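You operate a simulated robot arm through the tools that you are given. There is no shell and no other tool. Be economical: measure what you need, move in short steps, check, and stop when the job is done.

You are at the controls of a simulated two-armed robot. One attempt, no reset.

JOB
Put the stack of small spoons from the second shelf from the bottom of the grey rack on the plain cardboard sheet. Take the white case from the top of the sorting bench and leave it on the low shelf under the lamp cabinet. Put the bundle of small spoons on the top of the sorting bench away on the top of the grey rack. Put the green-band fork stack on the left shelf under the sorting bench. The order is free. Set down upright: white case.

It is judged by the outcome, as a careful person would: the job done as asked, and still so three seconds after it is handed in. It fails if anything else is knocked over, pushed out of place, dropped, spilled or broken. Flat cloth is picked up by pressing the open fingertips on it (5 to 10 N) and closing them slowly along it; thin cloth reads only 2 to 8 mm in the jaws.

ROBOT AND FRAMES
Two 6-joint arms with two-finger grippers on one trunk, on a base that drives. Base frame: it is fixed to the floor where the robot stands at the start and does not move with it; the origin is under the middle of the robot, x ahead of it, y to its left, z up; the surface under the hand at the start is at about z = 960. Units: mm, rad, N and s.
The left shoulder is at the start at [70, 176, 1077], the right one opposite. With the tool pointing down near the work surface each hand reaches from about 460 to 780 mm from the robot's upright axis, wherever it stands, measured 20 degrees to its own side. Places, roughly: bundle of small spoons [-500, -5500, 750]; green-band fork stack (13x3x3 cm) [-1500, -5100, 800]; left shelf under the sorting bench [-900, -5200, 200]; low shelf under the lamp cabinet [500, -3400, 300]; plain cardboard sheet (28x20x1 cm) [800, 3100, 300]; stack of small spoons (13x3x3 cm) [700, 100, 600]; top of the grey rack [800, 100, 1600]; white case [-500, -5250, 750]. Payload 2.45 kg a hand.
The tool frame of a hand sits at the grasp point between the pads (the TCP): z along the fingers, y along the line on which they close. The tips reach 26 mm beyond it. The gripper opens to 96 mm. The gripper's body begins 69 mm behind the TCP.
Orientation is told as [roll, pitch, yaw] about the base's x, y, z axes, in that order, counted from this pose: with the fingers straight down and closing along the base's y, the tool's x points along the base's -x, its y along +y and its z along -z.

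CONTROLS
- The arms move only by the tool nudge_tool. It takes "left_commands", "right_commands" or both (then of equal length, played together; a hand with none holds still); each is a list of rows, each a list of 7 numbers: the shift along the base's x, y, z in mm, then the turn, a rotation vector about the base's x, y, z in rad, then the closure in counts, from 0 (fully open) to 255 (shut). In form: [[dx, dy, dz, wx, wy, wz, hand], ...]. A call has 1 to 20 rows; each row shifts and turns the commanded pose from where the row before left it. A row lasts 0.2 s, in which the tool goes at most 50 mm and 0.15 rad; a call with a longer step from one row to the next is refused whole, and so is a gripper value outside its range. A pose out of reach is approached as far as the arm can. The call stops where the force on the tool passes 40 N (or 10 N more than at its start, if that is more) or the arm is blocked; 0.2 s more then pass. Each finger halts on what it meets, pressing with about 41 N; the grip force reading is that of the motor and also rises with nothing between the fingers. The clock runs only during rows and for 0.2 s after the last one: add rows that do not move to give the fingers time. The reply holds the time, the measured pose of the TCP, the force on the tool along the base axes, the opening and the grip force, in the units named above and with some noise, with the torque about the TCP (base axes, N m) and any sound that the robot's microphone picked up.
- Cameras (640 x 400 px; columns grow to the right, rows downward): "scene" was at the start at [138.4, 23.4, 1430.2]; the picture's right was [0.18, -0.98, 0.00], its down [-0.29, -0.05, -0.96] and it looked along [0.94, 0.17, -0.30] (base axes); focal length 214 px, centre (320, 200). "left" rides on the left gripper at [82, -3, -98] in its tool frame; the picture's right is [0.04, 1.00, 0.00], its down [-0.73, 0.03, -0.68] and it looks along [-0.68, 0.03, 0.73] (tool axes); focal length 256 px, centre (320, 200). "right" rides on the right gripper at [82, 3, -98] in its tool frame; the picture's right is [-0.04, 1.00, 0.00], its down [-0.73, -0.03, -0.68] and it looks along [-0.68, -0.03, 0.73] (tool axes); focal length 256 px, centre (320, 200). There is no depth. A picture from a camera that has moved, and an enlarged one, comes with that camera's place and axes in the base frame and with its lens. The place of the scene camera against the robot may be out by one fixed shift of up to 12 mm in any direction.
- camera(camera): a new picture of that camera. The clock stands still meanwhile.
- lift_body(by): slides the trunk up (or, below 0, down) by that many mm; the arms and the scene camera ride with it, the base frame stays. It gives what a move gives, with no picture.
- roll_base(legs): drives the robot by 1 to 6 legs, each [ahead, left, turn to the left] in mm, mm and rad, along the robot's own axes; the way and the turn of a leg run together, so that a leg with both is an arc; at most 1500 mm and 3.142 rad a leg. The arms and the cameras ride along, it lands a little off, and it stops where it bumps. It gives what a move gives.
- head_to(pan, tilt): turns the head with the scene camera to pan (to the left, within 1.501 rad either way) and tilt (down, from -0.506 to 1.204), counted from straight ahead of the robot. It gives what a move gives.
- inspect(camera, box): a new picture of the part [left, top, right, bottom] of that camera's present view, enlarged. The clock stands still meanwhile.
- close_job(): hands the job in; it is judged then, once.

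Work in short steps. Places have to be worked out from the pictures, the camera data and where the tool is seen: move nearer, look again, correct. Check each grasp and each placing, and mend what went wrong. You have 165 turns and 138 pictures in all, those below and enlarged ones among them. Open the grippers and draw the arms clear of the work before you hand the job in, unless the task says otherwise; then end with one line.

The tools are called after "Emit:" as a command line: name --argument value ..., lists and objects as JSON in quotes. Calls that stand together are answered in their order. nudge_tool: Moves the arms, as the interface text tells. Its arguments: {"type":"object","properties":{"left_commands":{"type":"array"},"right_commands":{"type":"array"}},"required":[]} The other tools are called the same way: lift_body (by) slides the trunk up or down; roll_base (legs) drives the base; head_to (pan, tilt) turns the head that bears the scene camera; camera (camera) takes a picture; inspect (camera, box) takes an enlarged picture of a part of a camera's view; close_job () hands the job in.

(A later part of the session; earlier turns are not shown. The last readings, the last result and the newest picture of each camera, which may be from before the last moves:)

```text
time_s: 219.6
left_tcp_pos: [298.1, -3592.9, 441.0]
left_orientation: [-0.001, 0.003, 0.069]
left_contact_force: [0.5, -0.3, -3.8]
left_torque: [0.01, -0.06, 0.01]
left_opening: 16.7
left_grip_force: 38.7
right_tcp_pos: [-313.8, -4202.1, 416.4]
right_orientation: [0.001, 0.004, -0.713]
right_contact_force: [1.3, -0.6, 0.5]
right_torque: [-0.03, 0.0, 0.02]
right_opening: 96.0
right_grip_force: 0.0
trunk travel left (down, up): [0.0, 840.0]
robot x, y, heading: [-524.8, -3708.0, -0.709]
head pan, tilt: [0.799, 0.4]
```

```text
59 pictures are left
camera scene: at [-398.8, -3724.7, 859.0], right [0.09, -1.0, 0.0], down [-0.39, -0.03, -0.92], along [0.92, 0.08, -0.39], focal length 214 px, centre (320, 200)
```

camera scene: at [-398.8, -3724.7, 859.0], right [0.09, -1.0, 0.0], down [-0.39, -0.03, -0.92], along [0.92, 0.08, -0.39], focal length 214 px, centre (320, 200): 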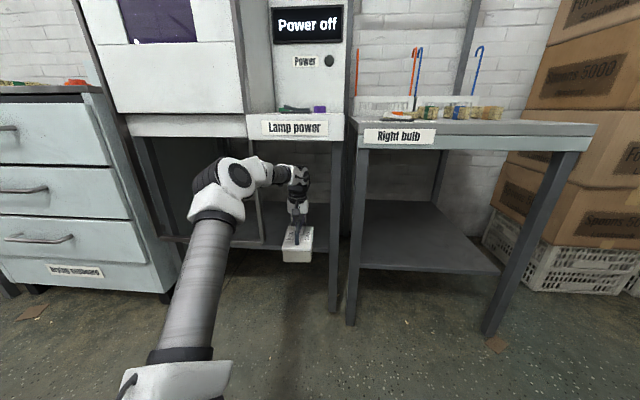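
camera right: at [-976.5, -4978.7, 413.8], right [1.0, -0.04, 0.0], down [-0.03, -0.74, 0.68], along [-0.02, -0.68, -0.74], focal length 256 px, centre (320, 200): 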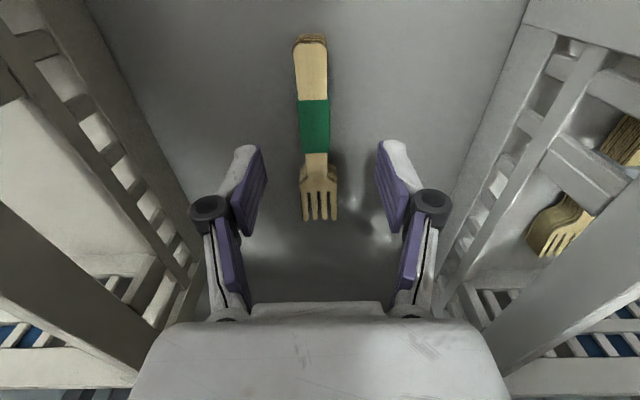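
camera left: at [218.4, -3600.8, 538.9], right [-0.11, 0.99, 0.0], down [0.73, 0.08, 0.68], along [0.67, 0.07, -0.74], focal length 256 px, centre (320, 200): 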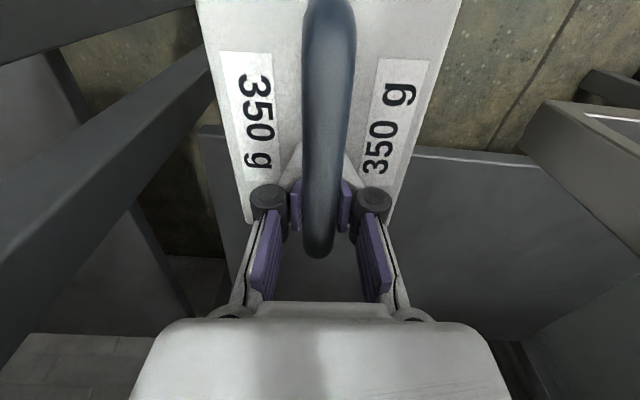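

Shelf is at z≈299, front x≈350. Continue +155 in x.

Emit:
roll_base --legs '[[113, 108, 0]]'

Emit:
camera --camera "left"

Emit:
camera --camera "scene"

```text
time_s: 220.9
left_tcp_pos: [454.8, -3584.4, 442.9]
left_orientation: [0.002, 0.003, 0.068]
left_contact_force: [-0.1, -0.4, -3.1]
left_torque: [-0.04, -0.07, 0.0]
left_opening: 16.8
left_grip_force: 39.3
right_tcp_pos: [-158.6, -4194.0, 417.4]
right_orientation: [0.003, 0.004, -0.712]
right_contact_force: [-0.3, -0.4, -1.3]
right_torque: [0.0, -0.02, 0.04]
right_opening: 96.0
right_grip_force: 0.1
trunk travel left (down, up): [0.0, 840.0]
robot x, y, heading: [-372.1, -3702.2, -0.709]
head pan, tilt: [0.799, 0.4]
```

```text
58 pictures are left
camera left: at [373.6, -3594.0, 538.8], right [-0.11, 0.99, 0.0], down [0.73, 0.08, 0.68], along [0.67, 0.07, -0.74], focal length 256 px, centre (320, 200)
```

left: 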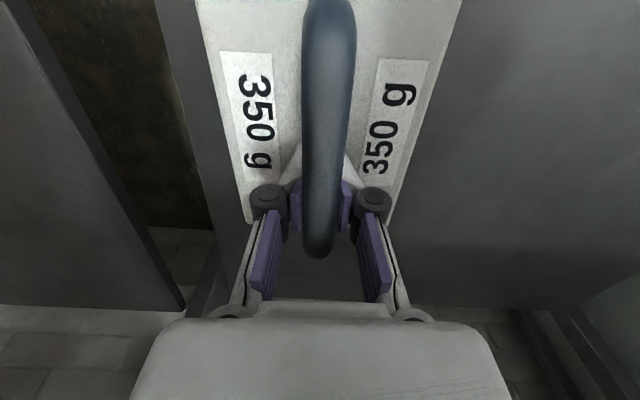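

```text
57 pictures are left
camera scene: at [-243.7, -3717.7, 859.0], right [0.09, -1.0, 0.0], down [-0.39, -0.03, -0.92], along [0.92, 0.08, -0.39], focal length 214 px, centre (320, 200)
```

scene: 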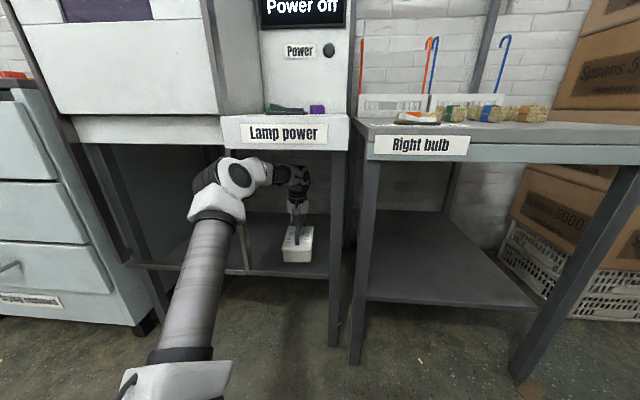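

Over the shelf. Lower 28 mm, then in small steps to contact.

Emit:
nudge_tool --left_commands '[[0, 0, -14, 0, 0, 0, 255], [0, 0, -12, 0, 0, 0, 255], [0, 0, 0, 0, 0, 0, 255]]'

Emit:
nudge_tool --left_commands '[[0, 0, -4, 0, 0, 0, 255], [0, 0, 0, 0, 0, 0, 255]]'

Emit:
nudge_tool --left_commands '[[0, 0, -4, 0, 0, 0, 255], [0, 0, 0, 0, 0, 0, 255]]'

Emit:
nudge_tool --left_commands '[[0, 0, -4, 0, 0, 0, 255], [0, 0, 0, 0, 0, 0, 255]]'

```text
time_s: 221.8
left_tcp_pos: [454.3, -3583.8, 415.7]
left_orientation: [-0.002, 0.003, 0.067]
left_contact_force: [0.3, 0.1, -3.2]
left_torque: [-0.02, -0.05, 0.02]
left_opening: 16.7
left_grip_force: 38.7
right_tcp_pos: [-159.6, -4194.5, 417.0]
right_orientation: [0.001, 0.003, -0.711]
right_contact_force: [-0.2, -0.7, -0.7]
right_torque: [0.0, 0.0, 0.0]
right_opening: 95.7
right_grip_force: 0.1
trunk travel left (down, up): [0.0, 840.0]
robot x, y, heading: [-372.1, -3699.4, -0.706]
head pan, tilt: [0.799, 0.4]
```

```text
time_s: 222.3
left_tcp_pos: [453.5, -3585.7, 410.1]
left_orientation: [-0.001, 0.004, 0.069]
left_contact_force: [0.8, -0.1, -3.1]
left_torque: [0.0, -0.07, 0.0]
left_opening: 17.0
left_grip_force: 38.8
right_tcp_pos: [-158.0, -4194.8, 415.4]
right_orientation: [0.001, 0.003, -0.713]
right_contact_force: [-0.3, 0.5, 0.2]
right_torque: [0.0, 0.03, -0.04]
right_opening: 96.1
right_grip_force: 0.1
trunk travel left (down, up): [0.0, 840.0]
robot x, y, heading: [-369.1, -3699.9, -0.714]
head pan, tilt: [0.799, 0.4]
```

```text
time_s: 222.9
left_tcp_pos: [452.7, -3584.9, 408.7]
left_orientation: [0.001, 0.001, 0.068]
left_contact_force: [2.1, 2.1, 6.3]
left_torque: [-0.39, 0.57, -0.03]
left_opening: 16.8
left_grip_force: 39.2
right_tcp_pos: [-159.4, -4194.3, 416.3]
right_orientation: [0.003, 0.002, -0.712]
right_contact_force: [0.4, -0.6, 0.5]
right_torque: [0.02, 0.0, 0.0]
right_opening: 96.1
right_grip_force: 0.1
trunk travel left (down, up): [0.0, 840.0]
robot x, y, heading: [-370.9, -3702.7, -0.714]
head pan, tilt: [0.799, 0.4]
```

```text
time_s: 223.6
left_tcp_pos: [453.7, -3585.5, 408.6]
left_orientation: [-0.001, -0.004, 0.068]
left_contact_force: [10.6, 4.0, 27.2]
left_torque: [-0.13, 0.43, -0.02]
left_opening: 16.8
left_grip_force: 39.0
right_tcp_pos: [-159.3, -4194.4, 417.5]
right_orientation: [0.005, 0.0, -0.712]
right_contact_force: [0.3, 0.4, 0.4]
right_torque: [-0.02, 0.02, 0.0]
right_opening: 96.0
right_grip_force: 0.0
trunk travel left (down, up): [0.0, 840.0]
robot x, y, heading: [-372.3, -3698.7, -0.714]
head pan, tilt: [0.799, 0.4]
```

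It rests on the shelf. Ease up 3 mm, open, and raise clear of the handle.

Emit:
nudge_tool --left_commands '[[0, 0, 3, 0, 0, 0, 255], [0, 0, 0, 0, 0, 0, 225], [0, 0, 0, 0, 0, 0, 190], [0, 0, 0, 0, 0, 0, 140], [0, 0, 0, 0, 0, 0, 100], [0, 0, 0, 0, 0, 0, 60], [0, 0, 12, 0, 0, 0, 50], [0, 0, 15, 0, 0, 0, 50], [0, 0, 15, 0, 0, 0, 50], [0, 0, 0, 0, 0, 0, 50]]'

Emit:
camera --camera "left"

Emit:
inspect --camera "scene" --box '[220, 140, 380, 300]'

```text
time_s: 225.8
left_tcp_pos: [453.5, -3583.9, 449.8]
left_orientation: [0.0, 0.003, 0.068]
left_contact_force: [-1.1, -0.4, 0.3]
left_torque: [-0.02, 0.03, -0.01]
left_opening: 77.3
left_grip_force: 0.2
right_tcp_pos: [-158.5, -4194.3, 415.7]
right_orientation: [0.003, 0.003, -0.712]
right_contact_force: [0.2, 0.7, 0.5]
right_torque: [0.01, 0.04, 0.02]
right_opening: 96.0
right_grip_force: 0.1
trunk travel left (down, up): [0.0, 840.0]
robot x, y, heading: [-367.2, -3693.8, -0.72]
head pan, tilt: [0.799, 0.4]
```

```text
56 pictures are left
camera left: at [372.8, -3593.5, 547.2], right [-0.11, 0.99, 0.0], down [0.73, 0.08, 0.68], along [0.67, 0.07, -0.74], focal length 256 px, centre (320, 200)
```

left: 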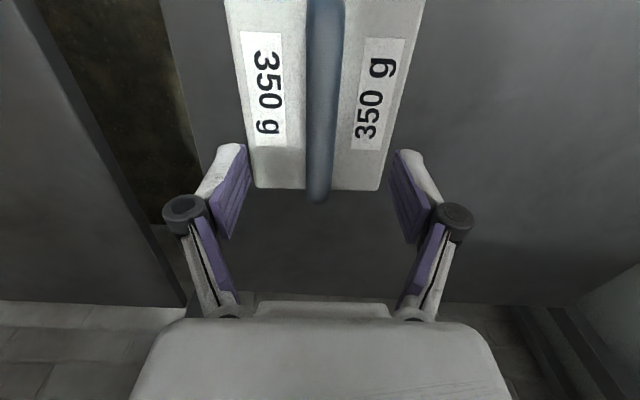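

```text
2.50 times, centred on (300, 220) of scene
camera zoom: at [-244.1, -3717.8, 859.1], right [0.09, -1.0, 0.0], down [-0.39, -0.03, -0.92], along [0.92, 0.08, -0.39], focal length 536 px, centre (370, 150)
```

zoom: 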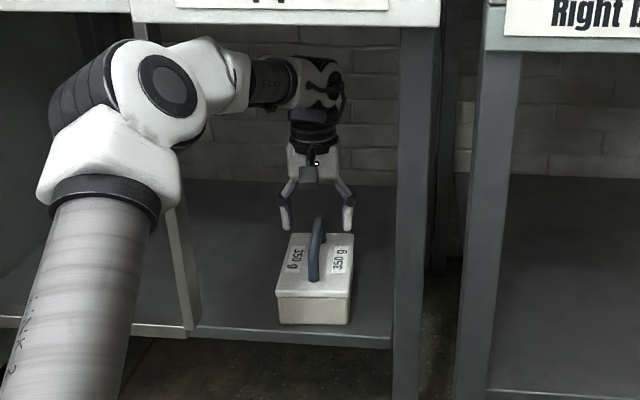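

Case is upright on the low shelf. Back straight out in -x and raise the trunk.

Emit:
roll_base --legs '[[-226, -213, 0], [-150, -150, 0]]'

Emit:
inspect --camera "scene" --box '[220, 140, 400, 290]'

Emit:
lift_body --by 400

Emit:
lift_body --by 170

```text
time_s: 229.1
left_tcp_pos: [-62.2, -3606.3, 449.4]
left_orientation: [0.0, 0.002, 0.069]
left_contact_force: [0.2, -0.8, -0.2]
left_torque: [-0.01, 0.01, 0.01]
left_opening: 77.4
left_grip_force: 0.0
right_tcp_pos: [-672.0, -4218.3, 416.6]
right_orientation: [0.004, 0.003, -0.71]
right_contact_force: [0.6, 1.0, 0.0]
right_torque: [0.06, -0.02, 0.01]
right_opening: 96.0
right_grip_force: 0.1
trunk travel left (down, up): [0.0, 840.0]
robot x, y, heading: [-886.7, -3726.8, -0.712]
head pan, tilt: [0.799, 0.4]
```

```text
2.67 times, centred on (310, 215) of scene
camera zoom: at [-758.2, -3741.9, 859.1], right [0.09, -1.0, 0.0], down [-0.39, -0.03, -0.92], along [0.92, 0.08, -0.39], focal length 572 px, centre (347, 160)
```

zoom: 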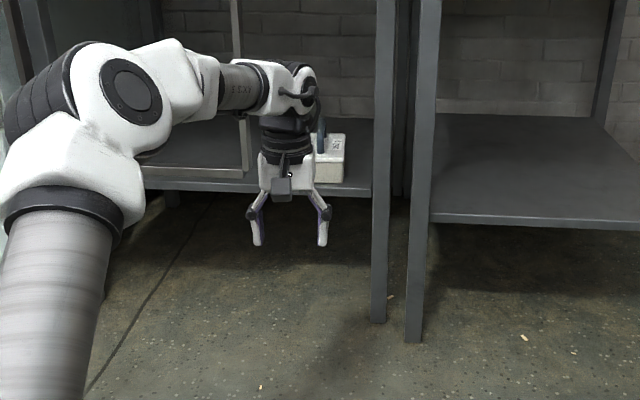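

```text
time_s: 232.9
left_tcp_pos: [-59.7, -3607.3, 848.0]
left_orientation: [0.0, 0.002, 0.07]
left_contact_force: [0.0, -0.7, 1.0]
left_torque: [-0.03, 0.03, 0.0]
left_opening: 77.3
left_grip_force: 0.1
right_tcp_pos: [-672.1, -4218.5, 816.4]
right_orientation: [0.003, 0.003, -0.71]
right_contact_force: [-0.3, 0.5, 0.6]
right_torque: [0.04, -0.01, 0.02]
right_opening: 95.9
right_grip_force: 0.1
trunk travel left (down, up): [-400.0, 440.0]
robot x, y, heading: [-884.3, -3724.6, -0.711]
head pan, tilt: [0.799, 0.4]
```

```text
time_s: 234.8
left_tcp_pos: [-60.3, -3607.2, 1019.1]
left_orientation: [-0.001, 0.004, 0.069]
left_contact_force: [0.1, -0.5, 0.6]
left_torque: [0.0, 0.02, 0.01]
left_opening: 77.1
left_grip_force: 0.0
right_tcp_pos: [-671.3, -4218.7, 986.6]
right_orientation: [0.002, 0.004, -0.711]
right_contact_force: [0.5, -0.3, 0.5]
right_torque: [0.0, 0.0, 0.0]
right_opening: 96.2
right_grip_force: 0.1
trunk travel left (down, up): [-570.0, 270.0]
robot x, y, heading: [-884.9, -3725.1, -0.709]
head pan, tilt: [0.799, 0.4]
```

Case is safely placed. Now the bundle: here in free space I turn the left tool by -90° so that it will close along y at the bench.

Emit:
nudge_tool --left_commands '[[-10, 0, 0, 0, 0, -0.145, 50], [-10, 0, 0, 0, 0, -0.145, 50], [-10, 0, 0, 0, 0, -0.145, 50], [-10, 0, 0, 0, 0, -0.145, 50], [-10, 0, 0, 0, 0, -0.145, 50], [-10, 0, 0, 0, 0, -0.145, 50], [0, 0, 0, 0, 0, -0.145, 50], [0, 0, 0, 0, 0, -0.145, 50], [0, 0, 0, 0, 0, -0.145, 50], [0, 0, 0, 0, 0, -0.145, 50], [0, 0, 0, 0, 0, -0.12, 50], [0, 0, 0, 0, 0, 0, 50]]'

Emit:
roll_base --legs '[[0, 0, -1.636]]'

Emit:
head_to --pan 0.9 --tilt 0.7

```text
time_s: 237.4
left_tcp_pos: [-369.0, -3650.0, 869.1]
left_orientation: [0.006, 0.003, -1.495]
left_contact_force: [-0.2, 0.2, -0.5]
left_torque: [-0.06, 0.01, 0.01]
left_opening: 77.1
left_grip_force: 0.1
left hand out of reach, approached as far as the arm can: row 3, 4, 5, 6, 7, 8, 9, 10, 11
right_tcp_pos: [-671.7, -4218.3, 986.6]
right_orientation: [0.002, 0.004, -0.711]
right_contact_force: [0.3, 0.3, 0.1]
right_torque: [-0.01, -0.02, -0.03]
right_opening: 96.2
right_grip_force: 0.1
trunk travel left (down, up): [-570.0, 270.0]
robot x, y, heading: [-883.7, -3721.1, -0.711]
head pan, tilt: [0.799, 0.4]
```

```text
time_s: 241.9
left_tcp_pos: [-875.3, -4244.7, 868.3]
left_orientation: [0.007, 0.003, 3.096]
left_contact_force: [0.2, 0.7, 0.7]
left_torque: [0.02, 0.02, -0.02]
left_opening: 77.2
left_grip_force: 0.1
right_tcp_pos: [-1401.7, -3874.1, 986.6]
right_orientation: [0.004, 0.003, -2.401]
right_contact_force: [0.3, 0.1, -0.8]
right_torque: [0.04, -0.02, 0.01]
right_opening: 95.9
right_grip_force: 0.0
trunk travel left (down, up): [-570.0, 270.0]
robot x, y, heading: [-886.9, -3719.3, -2.405]
head pan, tilt: [0.799, 0.4]
```

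```text
time_s: 242.7
left_tcp_pos: [-874.8, -4244.4, 868.6]
left_orientation: [0.007, 0.006, 3.095]
left_contact_force: [-0.8, 0.2, -0.6]
left_torque: [0.01, 0.0, 0.04]
left_opening: 77.4
left_grip_force: 0.1
right_tcp_pos: [-1401.0, -3875.5, 986.2]
right_orientation: [0.004, 0.005, -2.4]
right_contact_force: [-0.1, 0.9, 0.5]
right_torque: [-0.04, 0.0, 0.0]
right_opening: 96.0
right_grip_force: 0.0
trunk travel left (down, up): [-570.0, 270.0]
robot x, y, heading: [-883.3, -3723.9, -2.404]
head pan, tilt: [0.901, 0.7]
```

The arm drew in while rotating. I test extending it again in this yaw, in free space.

Emit:
nudge_tool --left_commands '[[0, -40, 15, 0, 0, 0, 50], [0, -40, 15, 0, 0, 0, 50], [0, -40, 15, 0, 0, 0, 50], [0, -40, 15, 0, 0, 0, 50], [0, -40, 15, 0, 0, 0, 50], [0, -40, 15, 0, 0, 0, 50], [0, -20, 0, 0, 0, 0, 50], [0, 0, 0, 0, 0, 0, 50]]'

Emit:
camera --camera "scene"

```text
time_s: 244.5
left_tcp_pos: [-886.2, -4256.7, 856.8]
left_orientation: [0.013, 0.003, 3.098]
left_contact_force: [0.1, 0.1, -0.6]
left_torque: [0.02, 0.01, 0.02]
left_opening: 77.2
left_grip_force: 0.1
left hand out of reach, approached as far as the arm can: row 1, 2, 3, 4, 5, 6, 7
right_tcp_pos: [-1400.2, -3875.8, 986.1]
right_orientation: [0.002, 0.004, -2.402]
right_contact_force: [-0.3, -1.0, 0.6]
right_torque: [-0.01, 0.03, 0.0]
right_opening: 96.2
right_grip_force: 0.1
trunk travel left (down, up): [-570.0, 270.0]
robot x, y, heading: [-886.0, -3723.1, -2.403]
head pan, tilt: [0.901, 0.7]
```

```text
53 pictures are left
camera scene: at [-919.4, -3835.9, 1402.3], right [-1.0, -0.07, 0.0], down [-0.04, 0.64, -0.76], along [0.05, -0.76, -0.64], focal length 214 px, centre (320, 200)
```

scene: 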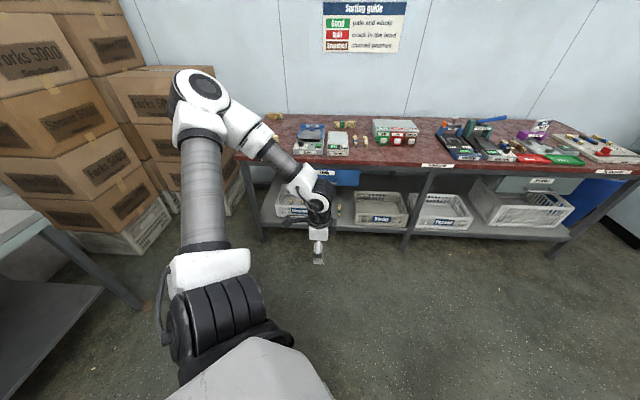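

The yaw of -90° blocks extension. I turn back by +1.57 and then extend again; next I'll try the opposite yaw.

Emit:
nudge_tool --left_commands '[[0, 0, 0, 0, 0, 0.145, 50], [0, 0, 0, 0, 0, 0.145, 50], [0, 0, 0, 0, 0, 0.145, 50], [0, 0, 0, 0, 0, 0.145, 50], [0, 0, 0, 0, 0, 0.145, 50], [0, 0, 0, 0, 0, 0.145, 50], [0, 0, 0, 0, 0, 0.145, 50], [0, 0, 0, 0, 0, 0.145, 50], [0, 0, 0, 0, 0, 0.145, 50], [0, 0, 0, 0, 0, 0.145, 50], [0, 0, 0, 0, 0, 0.12, 50], [0, -30, 15, 0, 0, 0, 50], [0, -40, 15, 0, 0, 0, 50], [0, -40, 15, 0, 0, 0, 50], [0, -40, 15, 0, 0, 0, 50], [0, 0, 0, 0, 0, 0, 50]]'

Emit:
nudge_tool --left_commands '[[0, 0, 0, 0, 0, 0.145, 50], [0, 0, 0, 0, 0, 0.145, 50], [0, 0, 0, 0, 0, 0.145, 50], [0, 0, 0, 0, 0, 0.145, 50], [0, 0, 0, 0, 0, 0.145, 50], [0, 0, 0, 0, 0, 0.145, 50], [0, 0, 0, 0, 0, 0.145, 50], [0, 0, 0, 0, 0, 0.145, 50], [0, 0, 0, 0, 0, 0.145, 50], [0, 0, 0, 0, 0, 0.145, 50], [0, 0, 0, 0, 0, 0.12, 50], [0, 0, 0, 0, 0, 0, 50]]'

```text
time_s: 247.9
left_tcp_pos: [-886.1, -4405.3, 916.4]
left_orientation: [0.007, 0.005, -1.617]
left_contact_force: [-0.8, 0.1, 0.0]
left_torque: [-0.03, 0.0, -0.01]
left_opening: 77.1
left_grip_force: 0.1
right_tcp_pos: [-1401.6, -3874.8, 986.4]
right_orientation: [0.002, 0.003, -2.402]
right_contact_force: [0.1, 0.6, -0.5]
right_torque: [-0.01, -0.01, -0.01]
right_opening: 95.8
right_grip_force: 0.1
trunk travel left (down, up): [-570.0, 270.0]
robot x, y, heading: [-884.9, -3724.9, -2.396]
head pan, tilt: [0.901, 0.7]
```

```text
time_s: 250.5
left_tcp_pos: [-884.6, -4408.3, 916.4]
left_orientation: [0.007, 0.002, -0.043]
left_contact_force: [-0.1, 0.3, -0.1]
left_torque: [-0.02, -0.01, -0.02]
left_opening: 77.4
left_grip_force: 0.0
right_tcp_pos: [-1401.3, -3874.7, 986.2]
right_orientation: [0.003, 0.004, -2.401]
right_contact_force: [-0.2, -0.1, 0.3]
right_torque: [-0.02, -0.02, 0.03]
right_opening: 96.1
right_grip_force: 0.0
trunk travel left (down, up): [-570.0, 270.0]
robot x, y, heading: [-887.3, -3719.0, -2.402]
head pan, tilt: [0.901, 0.7]
```

The opposite yaw works (closing along y). Now drive to the bench with the left hand leading.

Emit:
roll_base --legs '[[280, 884, 0]]'

Emit:
head_to --pan 0.9 --tilt 1.1

Emit:
camera --camera "scene"

Emit:
camera --camera "left"

```text
time_s: 255.3
left_tcp_pos: [-475.1, -5239.7, 915.5]
left_orientation: [0.007, 0.003, -0.03]
left_contact_force: [-0.2, -0.3, 0.4]
left_torque: [0.01, -0.01, -0.03]
left_opening: 77.2
left_grip_force: 0.1
right_tcp_pos: [-999.6, -4717.2, 986.8]
right_orientation: [0.002, 0.004, -2.386]
right_contact_force: [-0.3, 0.1, 0.3]
right_torque: [-0.02, 0.03, 0.0]
right_opening: 96.0
right_grip_force: 0.0
trunk travel left (down, up): [-570.0, 270.0]
robot x, y, heading: [-483.8, -4558.9, -2.387]
head pan, tilt: [0.901, 0.7]
```

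```text
time_s: 256.2
left_tcp_pos: [-474.4, -5240.0, 916.2]
left_orientation: [0.007, 0.005, -0.033]
left_contact_force: [0.3, -0.4, 0.0]
left_torque: [0.0, 0.02, 0.0]
left_opening: 77.2
left_grip_force: 0.0
right_tcp_pos: [-999.9, -4716.0, 986.1]
right_orientation: [0.004, 0.004, -2.387]
right_contact_force: [-1.0, 0.2, -0.7]
right_torque: [-0.02, -0.01, 0.02]
right_opening: 96.1
right_grip_force: 0.3
trunk travel left (down, up): [-570.0, 270.0]
robot x, y, heading: [-484.3, -4554.1, -2.381]
head pan, tilt: [0.901, 1.1]
```

```text
52 pictures are left
camera scene: at [-521.0, -4647.6, 1372.3], right [-1.0, -0.08, 0.0], down [-0.08, 0.89, -0.45], along [0.04, -0.45, -0.89], focal length 214 px, centre (320, 200)
```

scene: 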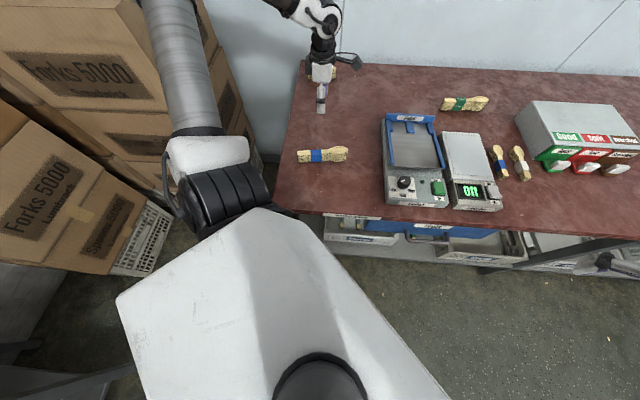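

```text
51 pictures are left
camera left: at [-556.2, -5241.6, 1014.3], right [-0.01, 1.0, 0.01], down [0.74, 0.0, 0.68], along [0.68, 0.01, -0.74], focal length 256 px, centre (320, 200)
```

left: 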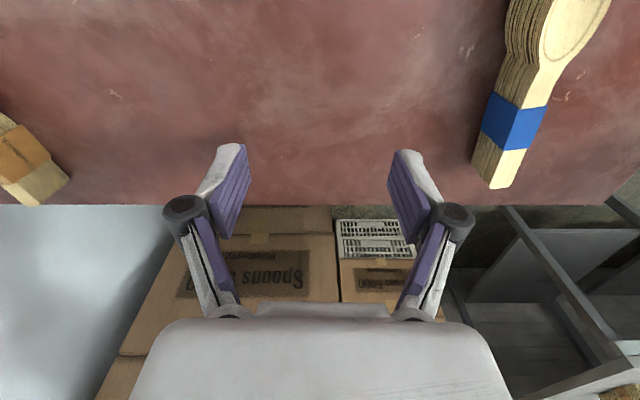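

Bundle is still ~300 further back. I move the base 60 closer and extend the arm, tilting the fingers about 17° outward to gain reach.

Emit:
roll_base --legs '[[40, 42, 0]]'

Emit:
lift_body --by -20

Emit:
nudge_tool --left_commands '[[5, -30, 5, -0.06, 0, 0.04, 50], [5, -30, 5, -0.06, 0, 0.04, 50], [5, -30, 5, -0.06, 0, 0.04, 50], [5, -30, 0, -0.06, 0, 0.03, 50], [5, -30, 0, -0.06, 0, 0, 50], [0, -20, 0, 0, 0, 0, 50], [0, 0, 0, 0, 0, 0, 50]]'

Emit:
camera --camera "left"

Emit:
head_to --pan 0.85 --tilt 0.7

Emit:
camera --camera "scene"

```text
time_s: 257.2
left_tcp_pos: [-475.4, -5297.0, 916.6]
left_orientation: [0.006, 0.003, -0.032]
left_contact_force: [-0.9, 0.3, -0.1]
left_torque: [0.03, 0.0, -0.01]
left_opening: 77.2
left_grip_force: 0.1
right_tcp_pos: [-1000.3, -4774.1, 986.3]
right_orientation: [0.004, 0.002, -2.386]
right_contact_force: [-0.4, -1.3, 0.7]
right_torque: [0.02, 0.01, -0.01]
right_opening: 96.2
right_grip_force: 0.0
trunk travel left (down, up): [-570.0, 270.0]
robot x, y, heading: [-488.0, -4617.9, -2.381]
head pan, tilt: [0.901, 1.1]
```

```text
time_s: 257.8
left_tcp_pos: [-475.4, -5299.0, 895.3]
left_orientation: [0.009, 0.003, -0.031]
left_contact_force: [-0.2, 0.4, -0.1]
left_torque: [0.0, 0.02, -0.01]
left_opening: 77.1
left_grip_force: 0.0
right_tcp_pos: [-999.9, -4774.3, 966.0]
right_orientation: [0.003, 0.003, -2.386]
right_contact_force: [0.0, -0.1, 0.0]
right_torque: [0.01, 0.03, -0.01]
right_opening: 96.0
right_grip_force: 0.1
trunk travel left (down, up): [-550.0, 290.0]
robot x, y, heading: [-486.5, -4615.6, -2.381]
head pan, tilt: [0.901, 1.1]
```

```text
time_s: 259.4
left_tcp_pos: [-451.8, -5468.3, 911.4]
left_orientation: [-0.291, 0.021, 0.117]
left_contact_force: [-0.1, 0.7, 0.6]
left_torque: [0.01, -0.02, 0.0]
left_opening: 77.2
left_grip_force: 0.1
right_tcp_pos: [-1000.0, -4774.0, 966.0]
right_orientation: [0.004, 0.005, -2.386]
right_contact_force: [-0.4, -0.7, 0.9]
right_torque: [-0.02, 0.04, 0.01]
right_opening: 96.0
right_grip_force: 0.0
trunk travel left (down, up): [-550.0, 290.0]
robot x, y, heading: [-482.6, -4614.0, -2.386]
head pan, tilt: [0.901, 1.1]
```

```text
50 pictures are left
camera left: at [-533.0, -5453.5, 1007.0], right [-0.16, 0.94, -0.29], down [0.72, 0.31, 0.63], along [0.68, -0.11, -0.73], focal length 256 px, centre (320, 200)
```

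left: 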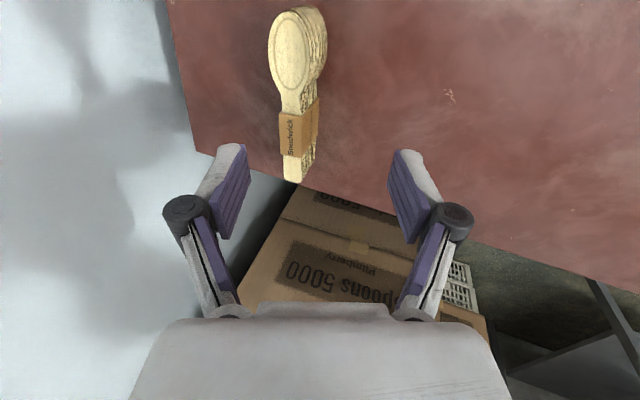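

```text
time_s: 260.3
left_tcp_pos: [-451.5, -5468.5, 909.6]
left_orientation: [-0.293, 0.021, 0.117]
left_contact_force: [-0.6, 0.1, 0.2]
left_torque: [0.02, 0.01, -0.01]
left_opening: 77.1
left_grip_force: 0.0
right_tcp_pos: [-1000.6, -4774.1, 965.6]
right_orientation: [0.003, 0.004, -2.386]
right_contact_force: [-0.6, -0.2, -0.5]
right_torque: [-0.02, 0.03, 0.01]
right_opening: 95.8
right_grip_force: 0.0
trunk travel left (down, up): [-550.0, 290.0]
robot x, y, heading: [-483.7, -4616.7, -2.391]
head pan, tilt: [0.85, 0.7]
```

```text
49 pictures are left
camera scene: at [-523.8, -4727.7, 1382.1], right [-1.0, -0.03, 0.0], down [-0.02, 0.64, -0.76], along [0.03, -0.76, -0.64], focal length 214 px, centre (320, 200)
```

scene: 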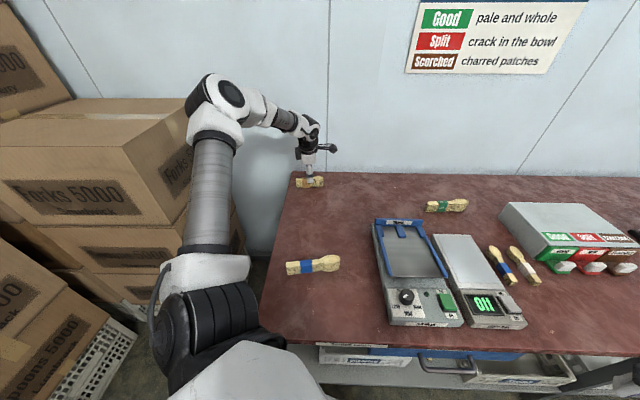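

Bundle's axis runs through about (-437,-5518), yaw 0.12, as my tool. Move over it and lower to 845.

Emit:
nudge_tool --left_commands '[[7, -25, 0, 0, 0, 0, 50], [7, -25, 0, 0, 0, 0, 50], [0, 0, -25, 0, 0, 0, 50], [0, 0, -25, 0, 0, 0, 50], [0, 0, -14, 0, 0, 0, 50], [0, 0, 0, 0, 0, 0, 50]]'

Emit:
camera --camera "left"

Emit:
inspect --camera "scene" --box '[270, 130, 370, 200]'

```text
time_s: 261.7
left_tcp_pos: [-438.3, -5517.4, 845.4]
left_orientation: [-0.291, 0.02, 0.117]
left_contact_force: [-0.4, 0.1, 0.6]
left_torque: [0.01, 0.02, 0.0]
left_opening: 77.1
left_grip_force: 0.1
right_tcp_pos: [-1001.7, -4773.3, 965.8]
right_orientation: [0.002, 0.002, -2.385]
right_contact_force: [0.6, -0.7, -0.9]
right_torque: [0.02, -0.01, 0.02]
right_opening: 96.0
right_grip_force: 0.1
trunk travel left (down, up): [-550.0, 290.0]
robot x, y, heading: [-485.9, -4615.1, -2.388]
head pan, tilt: [0.85, 0.7]
```

```text
48 pictures are left
camera left: at [-518.9, -5502.8, 942.1], right [-0.16, 0.95, -0.29], down [0.72, 0.31, 0.63], along [0.68, -0.11, -0.73], focal length 256 px, centre (320, 200)
```

left: 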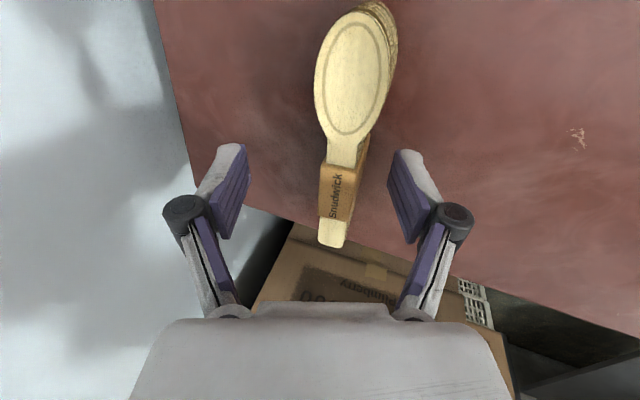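

```text
5.71 times, centred on (320, 165) of scene
camera zoom: at [-523.8, -4727.5, 1382.2], right [-1.0, -0.03, 0.0], down [-0.02, 0.64, -0.76], along [0.03, -0.76, -0.64], focal length 1226 px, centre (320, 400)
```

zoom: 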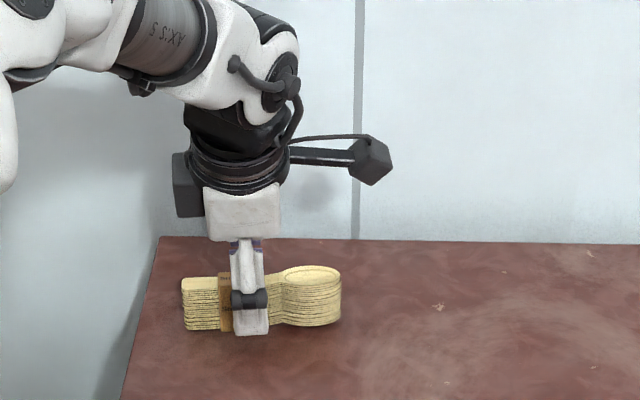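

Lower further with +8 mm in y, watching for contact.

Emit:
nudge_tool --left_commands '[[0, 4, -6, 0, 0, 0, 60], [0, 4, -6, 0, 0, 0, 70], [0, 0, 0, 0, 0, 0, 70]]'

Emit:
nudge_tool --left_commands '[[0, 0, -4, 0, 0, 0, 70], [0, 0, 0, 0, 0, 0, 70]]'

Emit:
nudge_tool --left_commands '[[0, 0, -3, 0, 0, 0, 70], [0, 0, 0, 0, 0, 0, 70]]'

Emit:
camera --camera "left"

```text
time_s: 262.5
left_tcp_pos: [-435.8, -5510.3, 834.1]
left_orientation: [-0.291, 0.02, 0.116]
left_contact_force: [-0.5, 0.1, -0.1]
left_torque: [0.02, -0.01, 0.02]
left_opening: 69.3
left_grip_force: 0.0
right_tcp_pos: [-1000.1, -4773.7, 965.9]
right_orientation: [0.003, 0.003, -2.387]
right_contact_force: [0.5, 0.1, 0.0]
right_torque: [0.01, 0.02, 0.0]
right_opening: 96.2
right_grip_force: 0.2
trunk travel left (down, up): [-550.0, 290.0]
robot x, y, heading: [-487.1, -4615.9, -2.383]
head pan, tilt: [0.85, 0.7]
```

```text
time_s: 263.1
left_tcp_pos: [-436.0, -5510.5, 832.5]
left_orientation: [-0.291, 0.021, 0.116]
left_contact_force: [0.5, 0.6, 3.1]
left_torque: [0.13, -0.08, -0.04]
left_opening: 70.5
left_grip_force: 0.2
right_tcp_pos: [-1000.6, -4773.3, 966.1]
right_orientation: [0.002, 0.004, -2.386]
right_contact_force: [-0.6, -0.6, -0.2]
right_torque: [-0.01, -0.01, 0.01]
right_opening: 96.2
right_grip_force: 0.0
trunk travel left (down, up): [-550.0, 290.0]
robot x, y, heading: [-488.8, -4618.9, -2.389]
head pan, tilt: [0.85, 0.7]
```

```text
time_s: 263.7
left_tcp_pos: [-436.5, -5509.0, 829.8]
left_orientation: [-0.294, 0.019, 0.117]
left_contact_force: [-1.5, 2.7, 6.9]
left_torque: [0.32, -0.05, 0.1]
left_opening: 74.1
left_grip_force: 3.3
right_tcp_pos: [-1001.5, -4771.2, 965.3]
right_orientation: [0.004, 0.001, -2.386]
right_contact_force: [-0.3, -0.8, -0.9]
right_torque: [0.0, -0.04, -0.03]
right_opening: 95.9
right_grip_force: 0.0
trunk travel left (down, up): [-550.0, 290.0]
robot x, y, heading: [-489.0, -4611.9, -2.389]
head pan, tilt: [0.85, 0.7]
```

```text
46 pictures are left
camera left: at [-518.2, -5493.9, 925.8], right [-0.16, 0.94, -0.29], down [0.72, 0.31, 0.63], along [0.68, -0.11, -0.73], focal length 256 px, centre (320, 200)
```

left: 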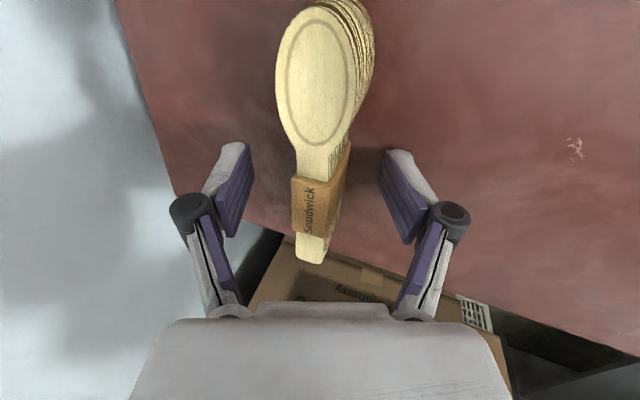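

Near finger touches the bench. Raise 4 mm and close gradually.

Emit:
nudge_tool --left_commands '[[0, 0, 4, 0, 0, 0, 70], [0, 0, 1, 0, 0, 0, 100], [0, 0, 1, 0, 0, 0, 130], [0, 0, 1, 0, 0, 0, 160], [0, 0, 0, 0, 0, 0, 190], [0, 0, 0, 0, 0, 0, 255], [0, 0, 0, 0, 0, 0, 255], [0, 0, 0, 0, 0, 0, 255]]'

Emit:
camera --camera "left"

Emit:
inspect --camera "scene" --box '[270, 130, 370, 200]'

```text
time_s: 265.5
left_tcp_pos: [-437.7, -5510.0, 834.3]
left_orientation: [-0.293, 0.022, 0.117]
left_contact_force: [-0.5, -1.0, 2.6]
left_torque: [-0.04, 0.18, 0.06]
left_opening: 14.4
left_grip_force: 40.7
right_tcp_pos: [-1000.0, -4772.4, 965.7]
right_orientation: [0.004, 0.005, -2.387]
right_contact_force: [0.4, -0.5, 0.2]
right_torque: [0.0, 0.01, 0.01]
right_opening: 95.8
right_grip_force: 0.1
trunk travel left (down, up): [-550.0, 290.0]
robot x, y, heading: [-487.2, -4613.0, -2.389]
head pan, tilt: [0.85, 0.7]
```

```text
45 pictures are left
camera left: at [-518.5, -5494.1, 931.1], right [-0.16, 0.94, -0.29], down [0.72, 0.31, 0.63], along [0.68, -0.11, -0.73], focal length 256 px, centre (320, 200)
```

left: 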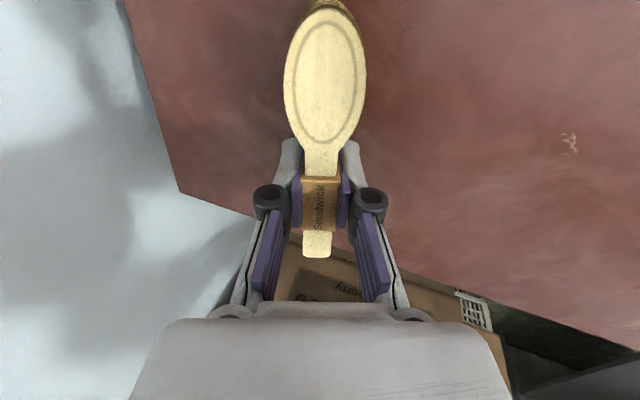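

```text
5.71 times, centred on (320, 165) of scene
camera zoom: at [-523.8, -4727.2, 1382.3], right [-1.0, -0.03, 0.0], down [-0.02, 0.64, -0.77], along [0.03, -0.76, -0.64], focal length 1226 px, centre (320, 400)
```

zoom: 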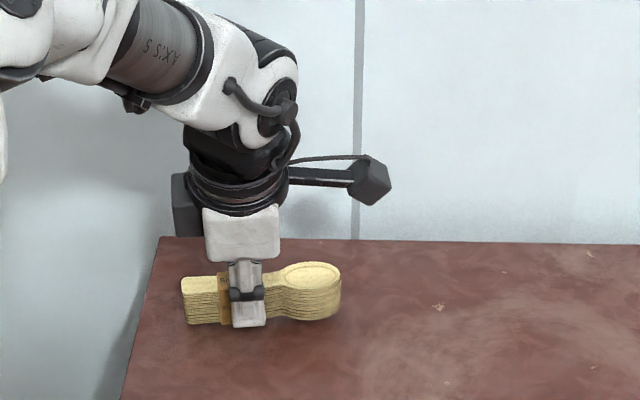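

Gripped at the band; bundle aligned itself with the pads. Lift with the trunk and check.

Emit:
lift_body --by 100

Emit:
camera --camera "left"

```text
time_s: 266.8
left_tcp_pos: [-437.6, -5510.7, 934.1]
left_orientation: [-0.293, 0.021, 0.118]
left_contact_force: [0.1, -0.3, -0.5]
left_torque: [0.02, 0.0, -0.07]
left_opening: 14.4
left_grip_force: 40.9
right_tcp_pos: [-1001.1, -4774.5, 1066.0]
right_orientation: [0.004, 0.002, -2.386]
right_contact_force: [-0.2, -0.1, -0.2]
right_torque: [0.03, -0.01, 0.01]
right_opening: 96.0
right_grip_force: 0.1
trunk travel left (down, up): [-650.0, 190.0]
robot x, y, heading: [-486.2, -4616.6, -2.387]
head pan, tilt: [0.85, 0.7]
```

```text
43 pictures are left
camera left: at [-518.5, -5494.5, 1030.2], right [-0.16, 0.95, -0.29], down [0.72, 0.31, 0.63], along [0.68, -0.11, -0.73], focal length 256 px, centre (320, 200)
```

left: 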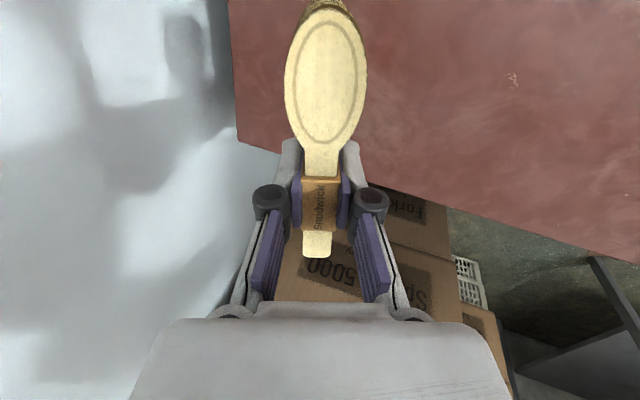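

Held firmly. Back away from the bench, then un-tilt and draw the hand in.

Emit:
roll_base --legs '[[-200, -215, 0], [-66, -381, 0]]'

Emit:
nudge_tool --left_commands '[[0, 30, 10, 0.06, 0, 0, 255], [0, 35, 10, 0.06, 0, 0, 255], [0, 35, 10, 0.06, 0, 0, 255], [0, 35, 10, 0.06, 0, 0, 255], [0, 35, 10, 0.05, 0, 0, 255], [0, 35, 0, 0, 0, 0, 255], [0, 0, 0, 0, 0, 0, 255]]'

```text
time_s: 270.9
left_tcp_pos: [-652.9, -4893.6, 933.3]
left_orientation: [-0.292, 0.02, 0.126]
left_contact_force: [1.0, -0.5, -0.8]
left_torque: [0.01, -0.01, 0.01]
left_opening: 14.5
left_grip_force: 40.8
right_tcp_pos: [-1222.8, -4162.8, 1065.9]
right_orientation: [0.002, 0.005, -2.377]
right_contact_force: [0.5, 0.5, -0.3]
right_torque: [-0.01, -0.01, 0.03]
right_opening: 96.1
right_grip_force: 0.1
trunk travel left (down, up): [-650.0, 190.0]
robot x, y, heading: [-707.4, -3998.9, -2.372]
head pan, tilt: [0.85, 0.7]
```

```text
time_s: 272.5
left_tcp_pos: [-654.0, -4690.0, 985.8]
left_orientation: [-0.003, -0.015, 0.125]
left_contact_force: [-0.8, -0.2, -1.3]
left_torque: [0.0, -0.02, 0.02]
left_opening: 14.6
left_grip_force: 40.3
right_tcp_pos: [-1224.2, -4162.1, 1065.9]
right_orientation: [0.003, 0.004, -2.377]
right_contact_force: [-1.0, 0.9, -1.0]
right_torque: [0.01, 0.0, 0.0]
right_opening: 96.1
right_grip_force: 0.1
trunk travel left (down, up): [-650.0, 190.0]
robot x, y, heading: [-709.2, -3998.4, -2.38]
head pan, tilt: [0.85, 0.7]
```

Turn to face +x and drive along the aisle back to the grey rack.

Emit:
roll_base --legs '[[0, 0, 2.38], [0, 1400, 0], [0, 1400, 0]]'

Emit:
head_to --pan 0.7 --tilt 0.2

Emit:
camera --camera "scene"

```text
time_s: 291.6
left_tcp_pos: [-281.6, -698.0, 987.4]
left_orientation: [-0.005, -0.015, 2.496]
left_contact_force: [0.0, -0.1, 0.4]
left_torque: [-0.01, 0.01, 0.03]
left_opening: 14.6
left_grip_force: 40.9
right_tcp_pos: [-240.7, -1473.5, 1066.6]
right_orientation: [0.004, 0.003, -0.007]
right_contact_force: [-1.3, -0.7, 0.4]
right_torque: [0.01, -0.03, 0.03]
right_opening: 95.7
right_grip_force: 0.1
trunk travel left (down, up): [-650.0, 190.0]
robot x, y, heading: [-720.5, -1234.8, -0.004]
head pan, tilt: [0.85, 0.7]
```

```text
time_s: 292.5
left_tcp_pos: [-282.3, -699.0, 985.4]
left_orientation: [-0.002, -0.015, 2.495]
left_contact_force: [0.0, -0.1, -0.5]
left_torque: [0.02, -0.02, -0.01]
left_opening: 14.7
left_grip_force: 40.8
right_tcp_pos: [-241.5, -1473.0, 1066.2]
right_orientation: [0.002, 0.003, -0.008]
right_contact_force: [-0.1, -0.2, 0.6]
right_torque: [0.03, -0.02, -0.01]
right_opening: 96.1
right_grip_force: 0.1
trunk travel left (down, up): [-650.0, 190.0]
robot x, y, heading: [-721.3, -1230.8, -0.004]
head pan, tilt: [0.7, 0.201]
```

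```text
42 pictures are left
camera scene: at [-604.7, -1168.2, 1527.5], right [0.64, -0.77, 0.0], down [-0.15, -0.13, -0.98], along [0.75, 0.63, -0.2], focal length 214 px, centre (320, 200)
```

scene: 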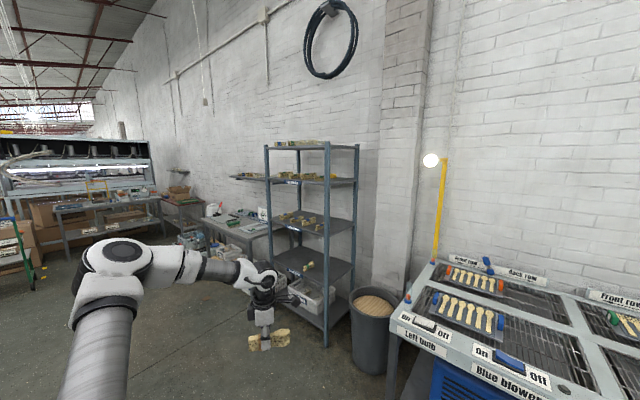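

Emit:
roll_base --legs '[[0, 1150, 0]]'

Emit:
lift_body --by 190

Emit:
head_to --pan 0.15 --tilt 0.15

Emit:
camera --camera "scene"

Emit:
inspect --camera "scene" --box '[220, 130, 400, 240]'

```text
time_s: 298.4
left_tcp_pos: [-273.1, 456.0, 986.0]
left_orientation: [-0.003, -0.016, 2.496]
left_contact_force: [0.5, 0.4, -0.6]
left_torque: [-0.03, 0.01, -0.02]
left_opening: 14.3
left_grip_force: 40.7
right_tcp_pos: [-231.9, -318.8, 1066.6]
right_orientation: [0.003, 0.003, -0.007]
right_contact_force: [0.3, 0.9, -0.6]
right_torque: [-0.01, -0.01, 0.0]
right_opening: 96.3
right_grip_force: 0.0
trunk travel left (down, up): [-650.0, 190.0]
robot x, y, heading: [-715.2, -79.2, -0.011]
head pan, tilt: [0.7, 0.201]
```

```text
time_s: 300.5
left_tcp_pos: [-272.2, 457.6, 1176.2]
left_orientation: [-0.005, -0.015, 2.494]
left_contact_force: [-0.2, -0.4, 0.7]
left_torque: [0.01, 0.02, 0.0]
left_opening: 14.6
left_grip_force: 40.6
right_tcp_pos: [-232.4, -319.3, 1256.4]
right_orientation: [0.003, 0.004, -0.006]
right_contact_force: [-0.3, -1.1, 0.8]
right_torque: [0.03, 0.02, -0.01]
right_opening: 95.9
right_grip_force: 0.1
trunk travel left (down, up): [-840.0, 0.0]
robot x, y, heading: [-713.0, -79.1, -0.009]
head pan, tilt: [0.7, 0.201]
```

```text
time_s: 301.4
left_tcp_pos: [-272.6, 455.3, 1176.5]
left_orientation: [-0.004, -0.017, 2.495]
left_contact_force: [0.2, 0.8, -0.5]
left_torque: [0.01, 0.05, 0.03]
left_opening: 14.6
left_grip_force: 40.3
right_tcp_pos: [-232.7, -318.8, 1256.5]
right_orientation: [0.004, 0.003, -0.008]
right_contact_force: [0.0, 0.3, 0.5]
right_torque: [0.01, 0.03, 0.0]
right_opening: 95.9
right_grip_force: 0.0
trunk travel left (down, up): [-840.0, 0.0]
robot x, y, heading: [-713.1, -78.3, -0.011]
head pan, tilt: [0.15, 0.15]
```

```text
41 pictures are left
camera scene: at [-575.4, -60.0, 1722.3], right [0.14, -0.99, 0.0], down [-0.15, -0.02, -0.99], along [0.98, 0.14, -0.15], focal length 214 px, centre (320, 200)
```

scene: 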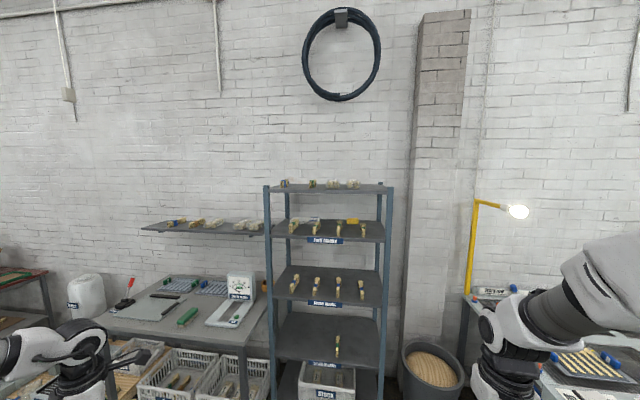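

```text
3.56 times, centred on (310, 185) of scene
camera zoom: at [-575.4, -60.0, 1722.3], right [0.14, -0.99, 0.0], down [-0.15, -0.02, -0.99], along [0.98, 0.14, -0.15], focal length 763 px, centre (356, 253)
```

zoom: 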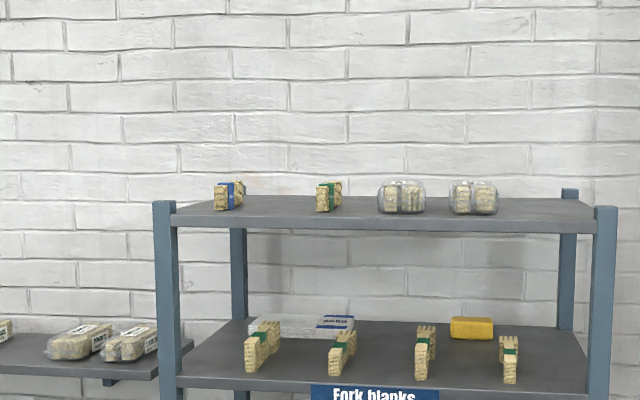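

The top shelf is z≈1598, front x≈553; the items stand from x≈670 back, leaving a free front strip. I raise the left hand to about 1700 here in the open, turning the tool so the bundle lies along y, and tuck the right hand.

Emit:
nudge_tool --left_commands '[[-3, -15, 40, 0, 0, -0.0715, 255], [-3, -15, 40, 0, 0, -0.0715, 255], [-3, -15, 40, 0, 0, -0.0715, 255], [-3, -15, 40, 0, 0, -0.0715, 255], [-3, -15, 40, 0, 0, -0.0715, 255], [-3, -15, 40, 0, 0, -0.0715, 255], [-3, -15, 40, 0, 0, -0.0715, 255], [-3, -15, 40, 0, 0, -0.0715, 255], [-3, -16, 40, 0, 0, -0.0715, 255], [-3, -16, 40, 0, 0, -0.0715, 255], [-3, -16, 40, 0, 0, -0.0715, 255], [-3, -16, 40, 0, 0, -0.0715, 255], [-3, -16, 40, 0, 0, -0.0715, 255], [0, 0, 0, 0, 0, 0, 255], [0, 0, 0, 0, 0, 0, 255]]' --right_commands '[[-8, -4, -5, 0, 0, 0, 0], [-8, -4, -5, 0, 0, 0, 0], [-8, -4, -5, 0, 0, 0, 0], [-8, -4, -5, 0, 0, 0, 0], [-8, -4, -5, 0, 0, 0, 0], [-8, -4, -5, 0, 0, 0, 0], [-8, -4, -5, 0, 0, 0, 0], [-8, -4, -5, 0, 0, 0, 0], [0, 0, 0, 0, 0, 0, 0], [0, 0, 0, 0, 0, 0, 0], [0, 0, 0, 0, 0, 0, 0], [0, 0, 0, 0, 0, 0, 0], [0, 0, 0, 0, 0, 0, 0], [0, 0, 0, 0, 0, 0, 0], [0, 0, 0, 0, 0, 0, 0]]'

Emit:
camera --camera "scene"

```text
time_s: 304.6
left_tcp_pos: [-269.0, 311.7, 1659.1]
left_orientation: [-0.005, -0.022, 1.565]
left_contact_force: [0.3, 0.0, -1.6]
left_torque: [0.0, 0.01, 0.02]
left_opening: 14.6
left_grip_force: 40.4
left hand out of reach, approached as far as the arm can: row 3, 4, 5, 6, 7, 8, 9, 11, 12, 13
right_tcp_pos: [-294.6, -352.6, 1216.3]
right_orientation: [0.002, 0.002, -0.007]
right_contact_force: [0.5, 0.0, -0.3]
right_torque: [0.0, -0.02, 0.0]
right_opening: 96.2
right_grip_force: 0.1
trunk travel left (down, up): [-840.0, 0.0]
robot x, y, heading: [-712.4, -78.5, -0.003]
head pan, tilt: [0.15, 0.15]
```

```text
39 pictures are left
camera scene: at [-575.0, -59.5, 1722.3], right [0.14, -0.99, 0.0], down [-0.15, -0.02, -0.99], along [0.98, 0.14, -0.15], focal length 214 px, centre (320, 200)
```

scene: 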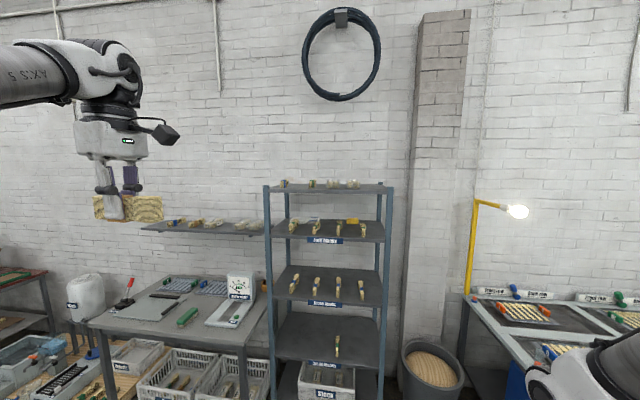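

Reached z 1659. Gain some height by drawing in a little.

Emit:
nudge_tool --left_commands '[[-20, -10, 12, 0, 0, 0, 255], [-20, -10, 12, 0, 0, 0, 255], [-10, -5, 6, 0, 0, 0, 255], [0, 0, 0, 0, 0, 0, 255]]'

```text
time_s: 305.6
left_tcp_pos: [-280.8, 307.9, 1664.6]
left_orientation: [-0.005, -0.019, 1.565]
left_contact_force: [0.1, -0.1, -0.3]
left_torque: [0.0, 0.0, -0.01]
left_opening: 14.4
left_grip_force: 40.8
left hand out of reach, approached as far as the arm can: row 1, 2, 3
right_tcp_pos: [-295.3, -353.0, 1216.3]
right_orientation: [0.003, 0.004, -0.006]
right_contact_force: [-0.9, 0.0, -1.0]
right_torque: [-0.01, -0.01, 0.03]
right_opening: 96.3
right_grip_force: 0.0
trunk travel left (down, up): [-840.0, 0.0]
robot x, y, heading: [-712.7, -80.7, -0.007]
head pan, tilt: [0.15, 0.15]
```

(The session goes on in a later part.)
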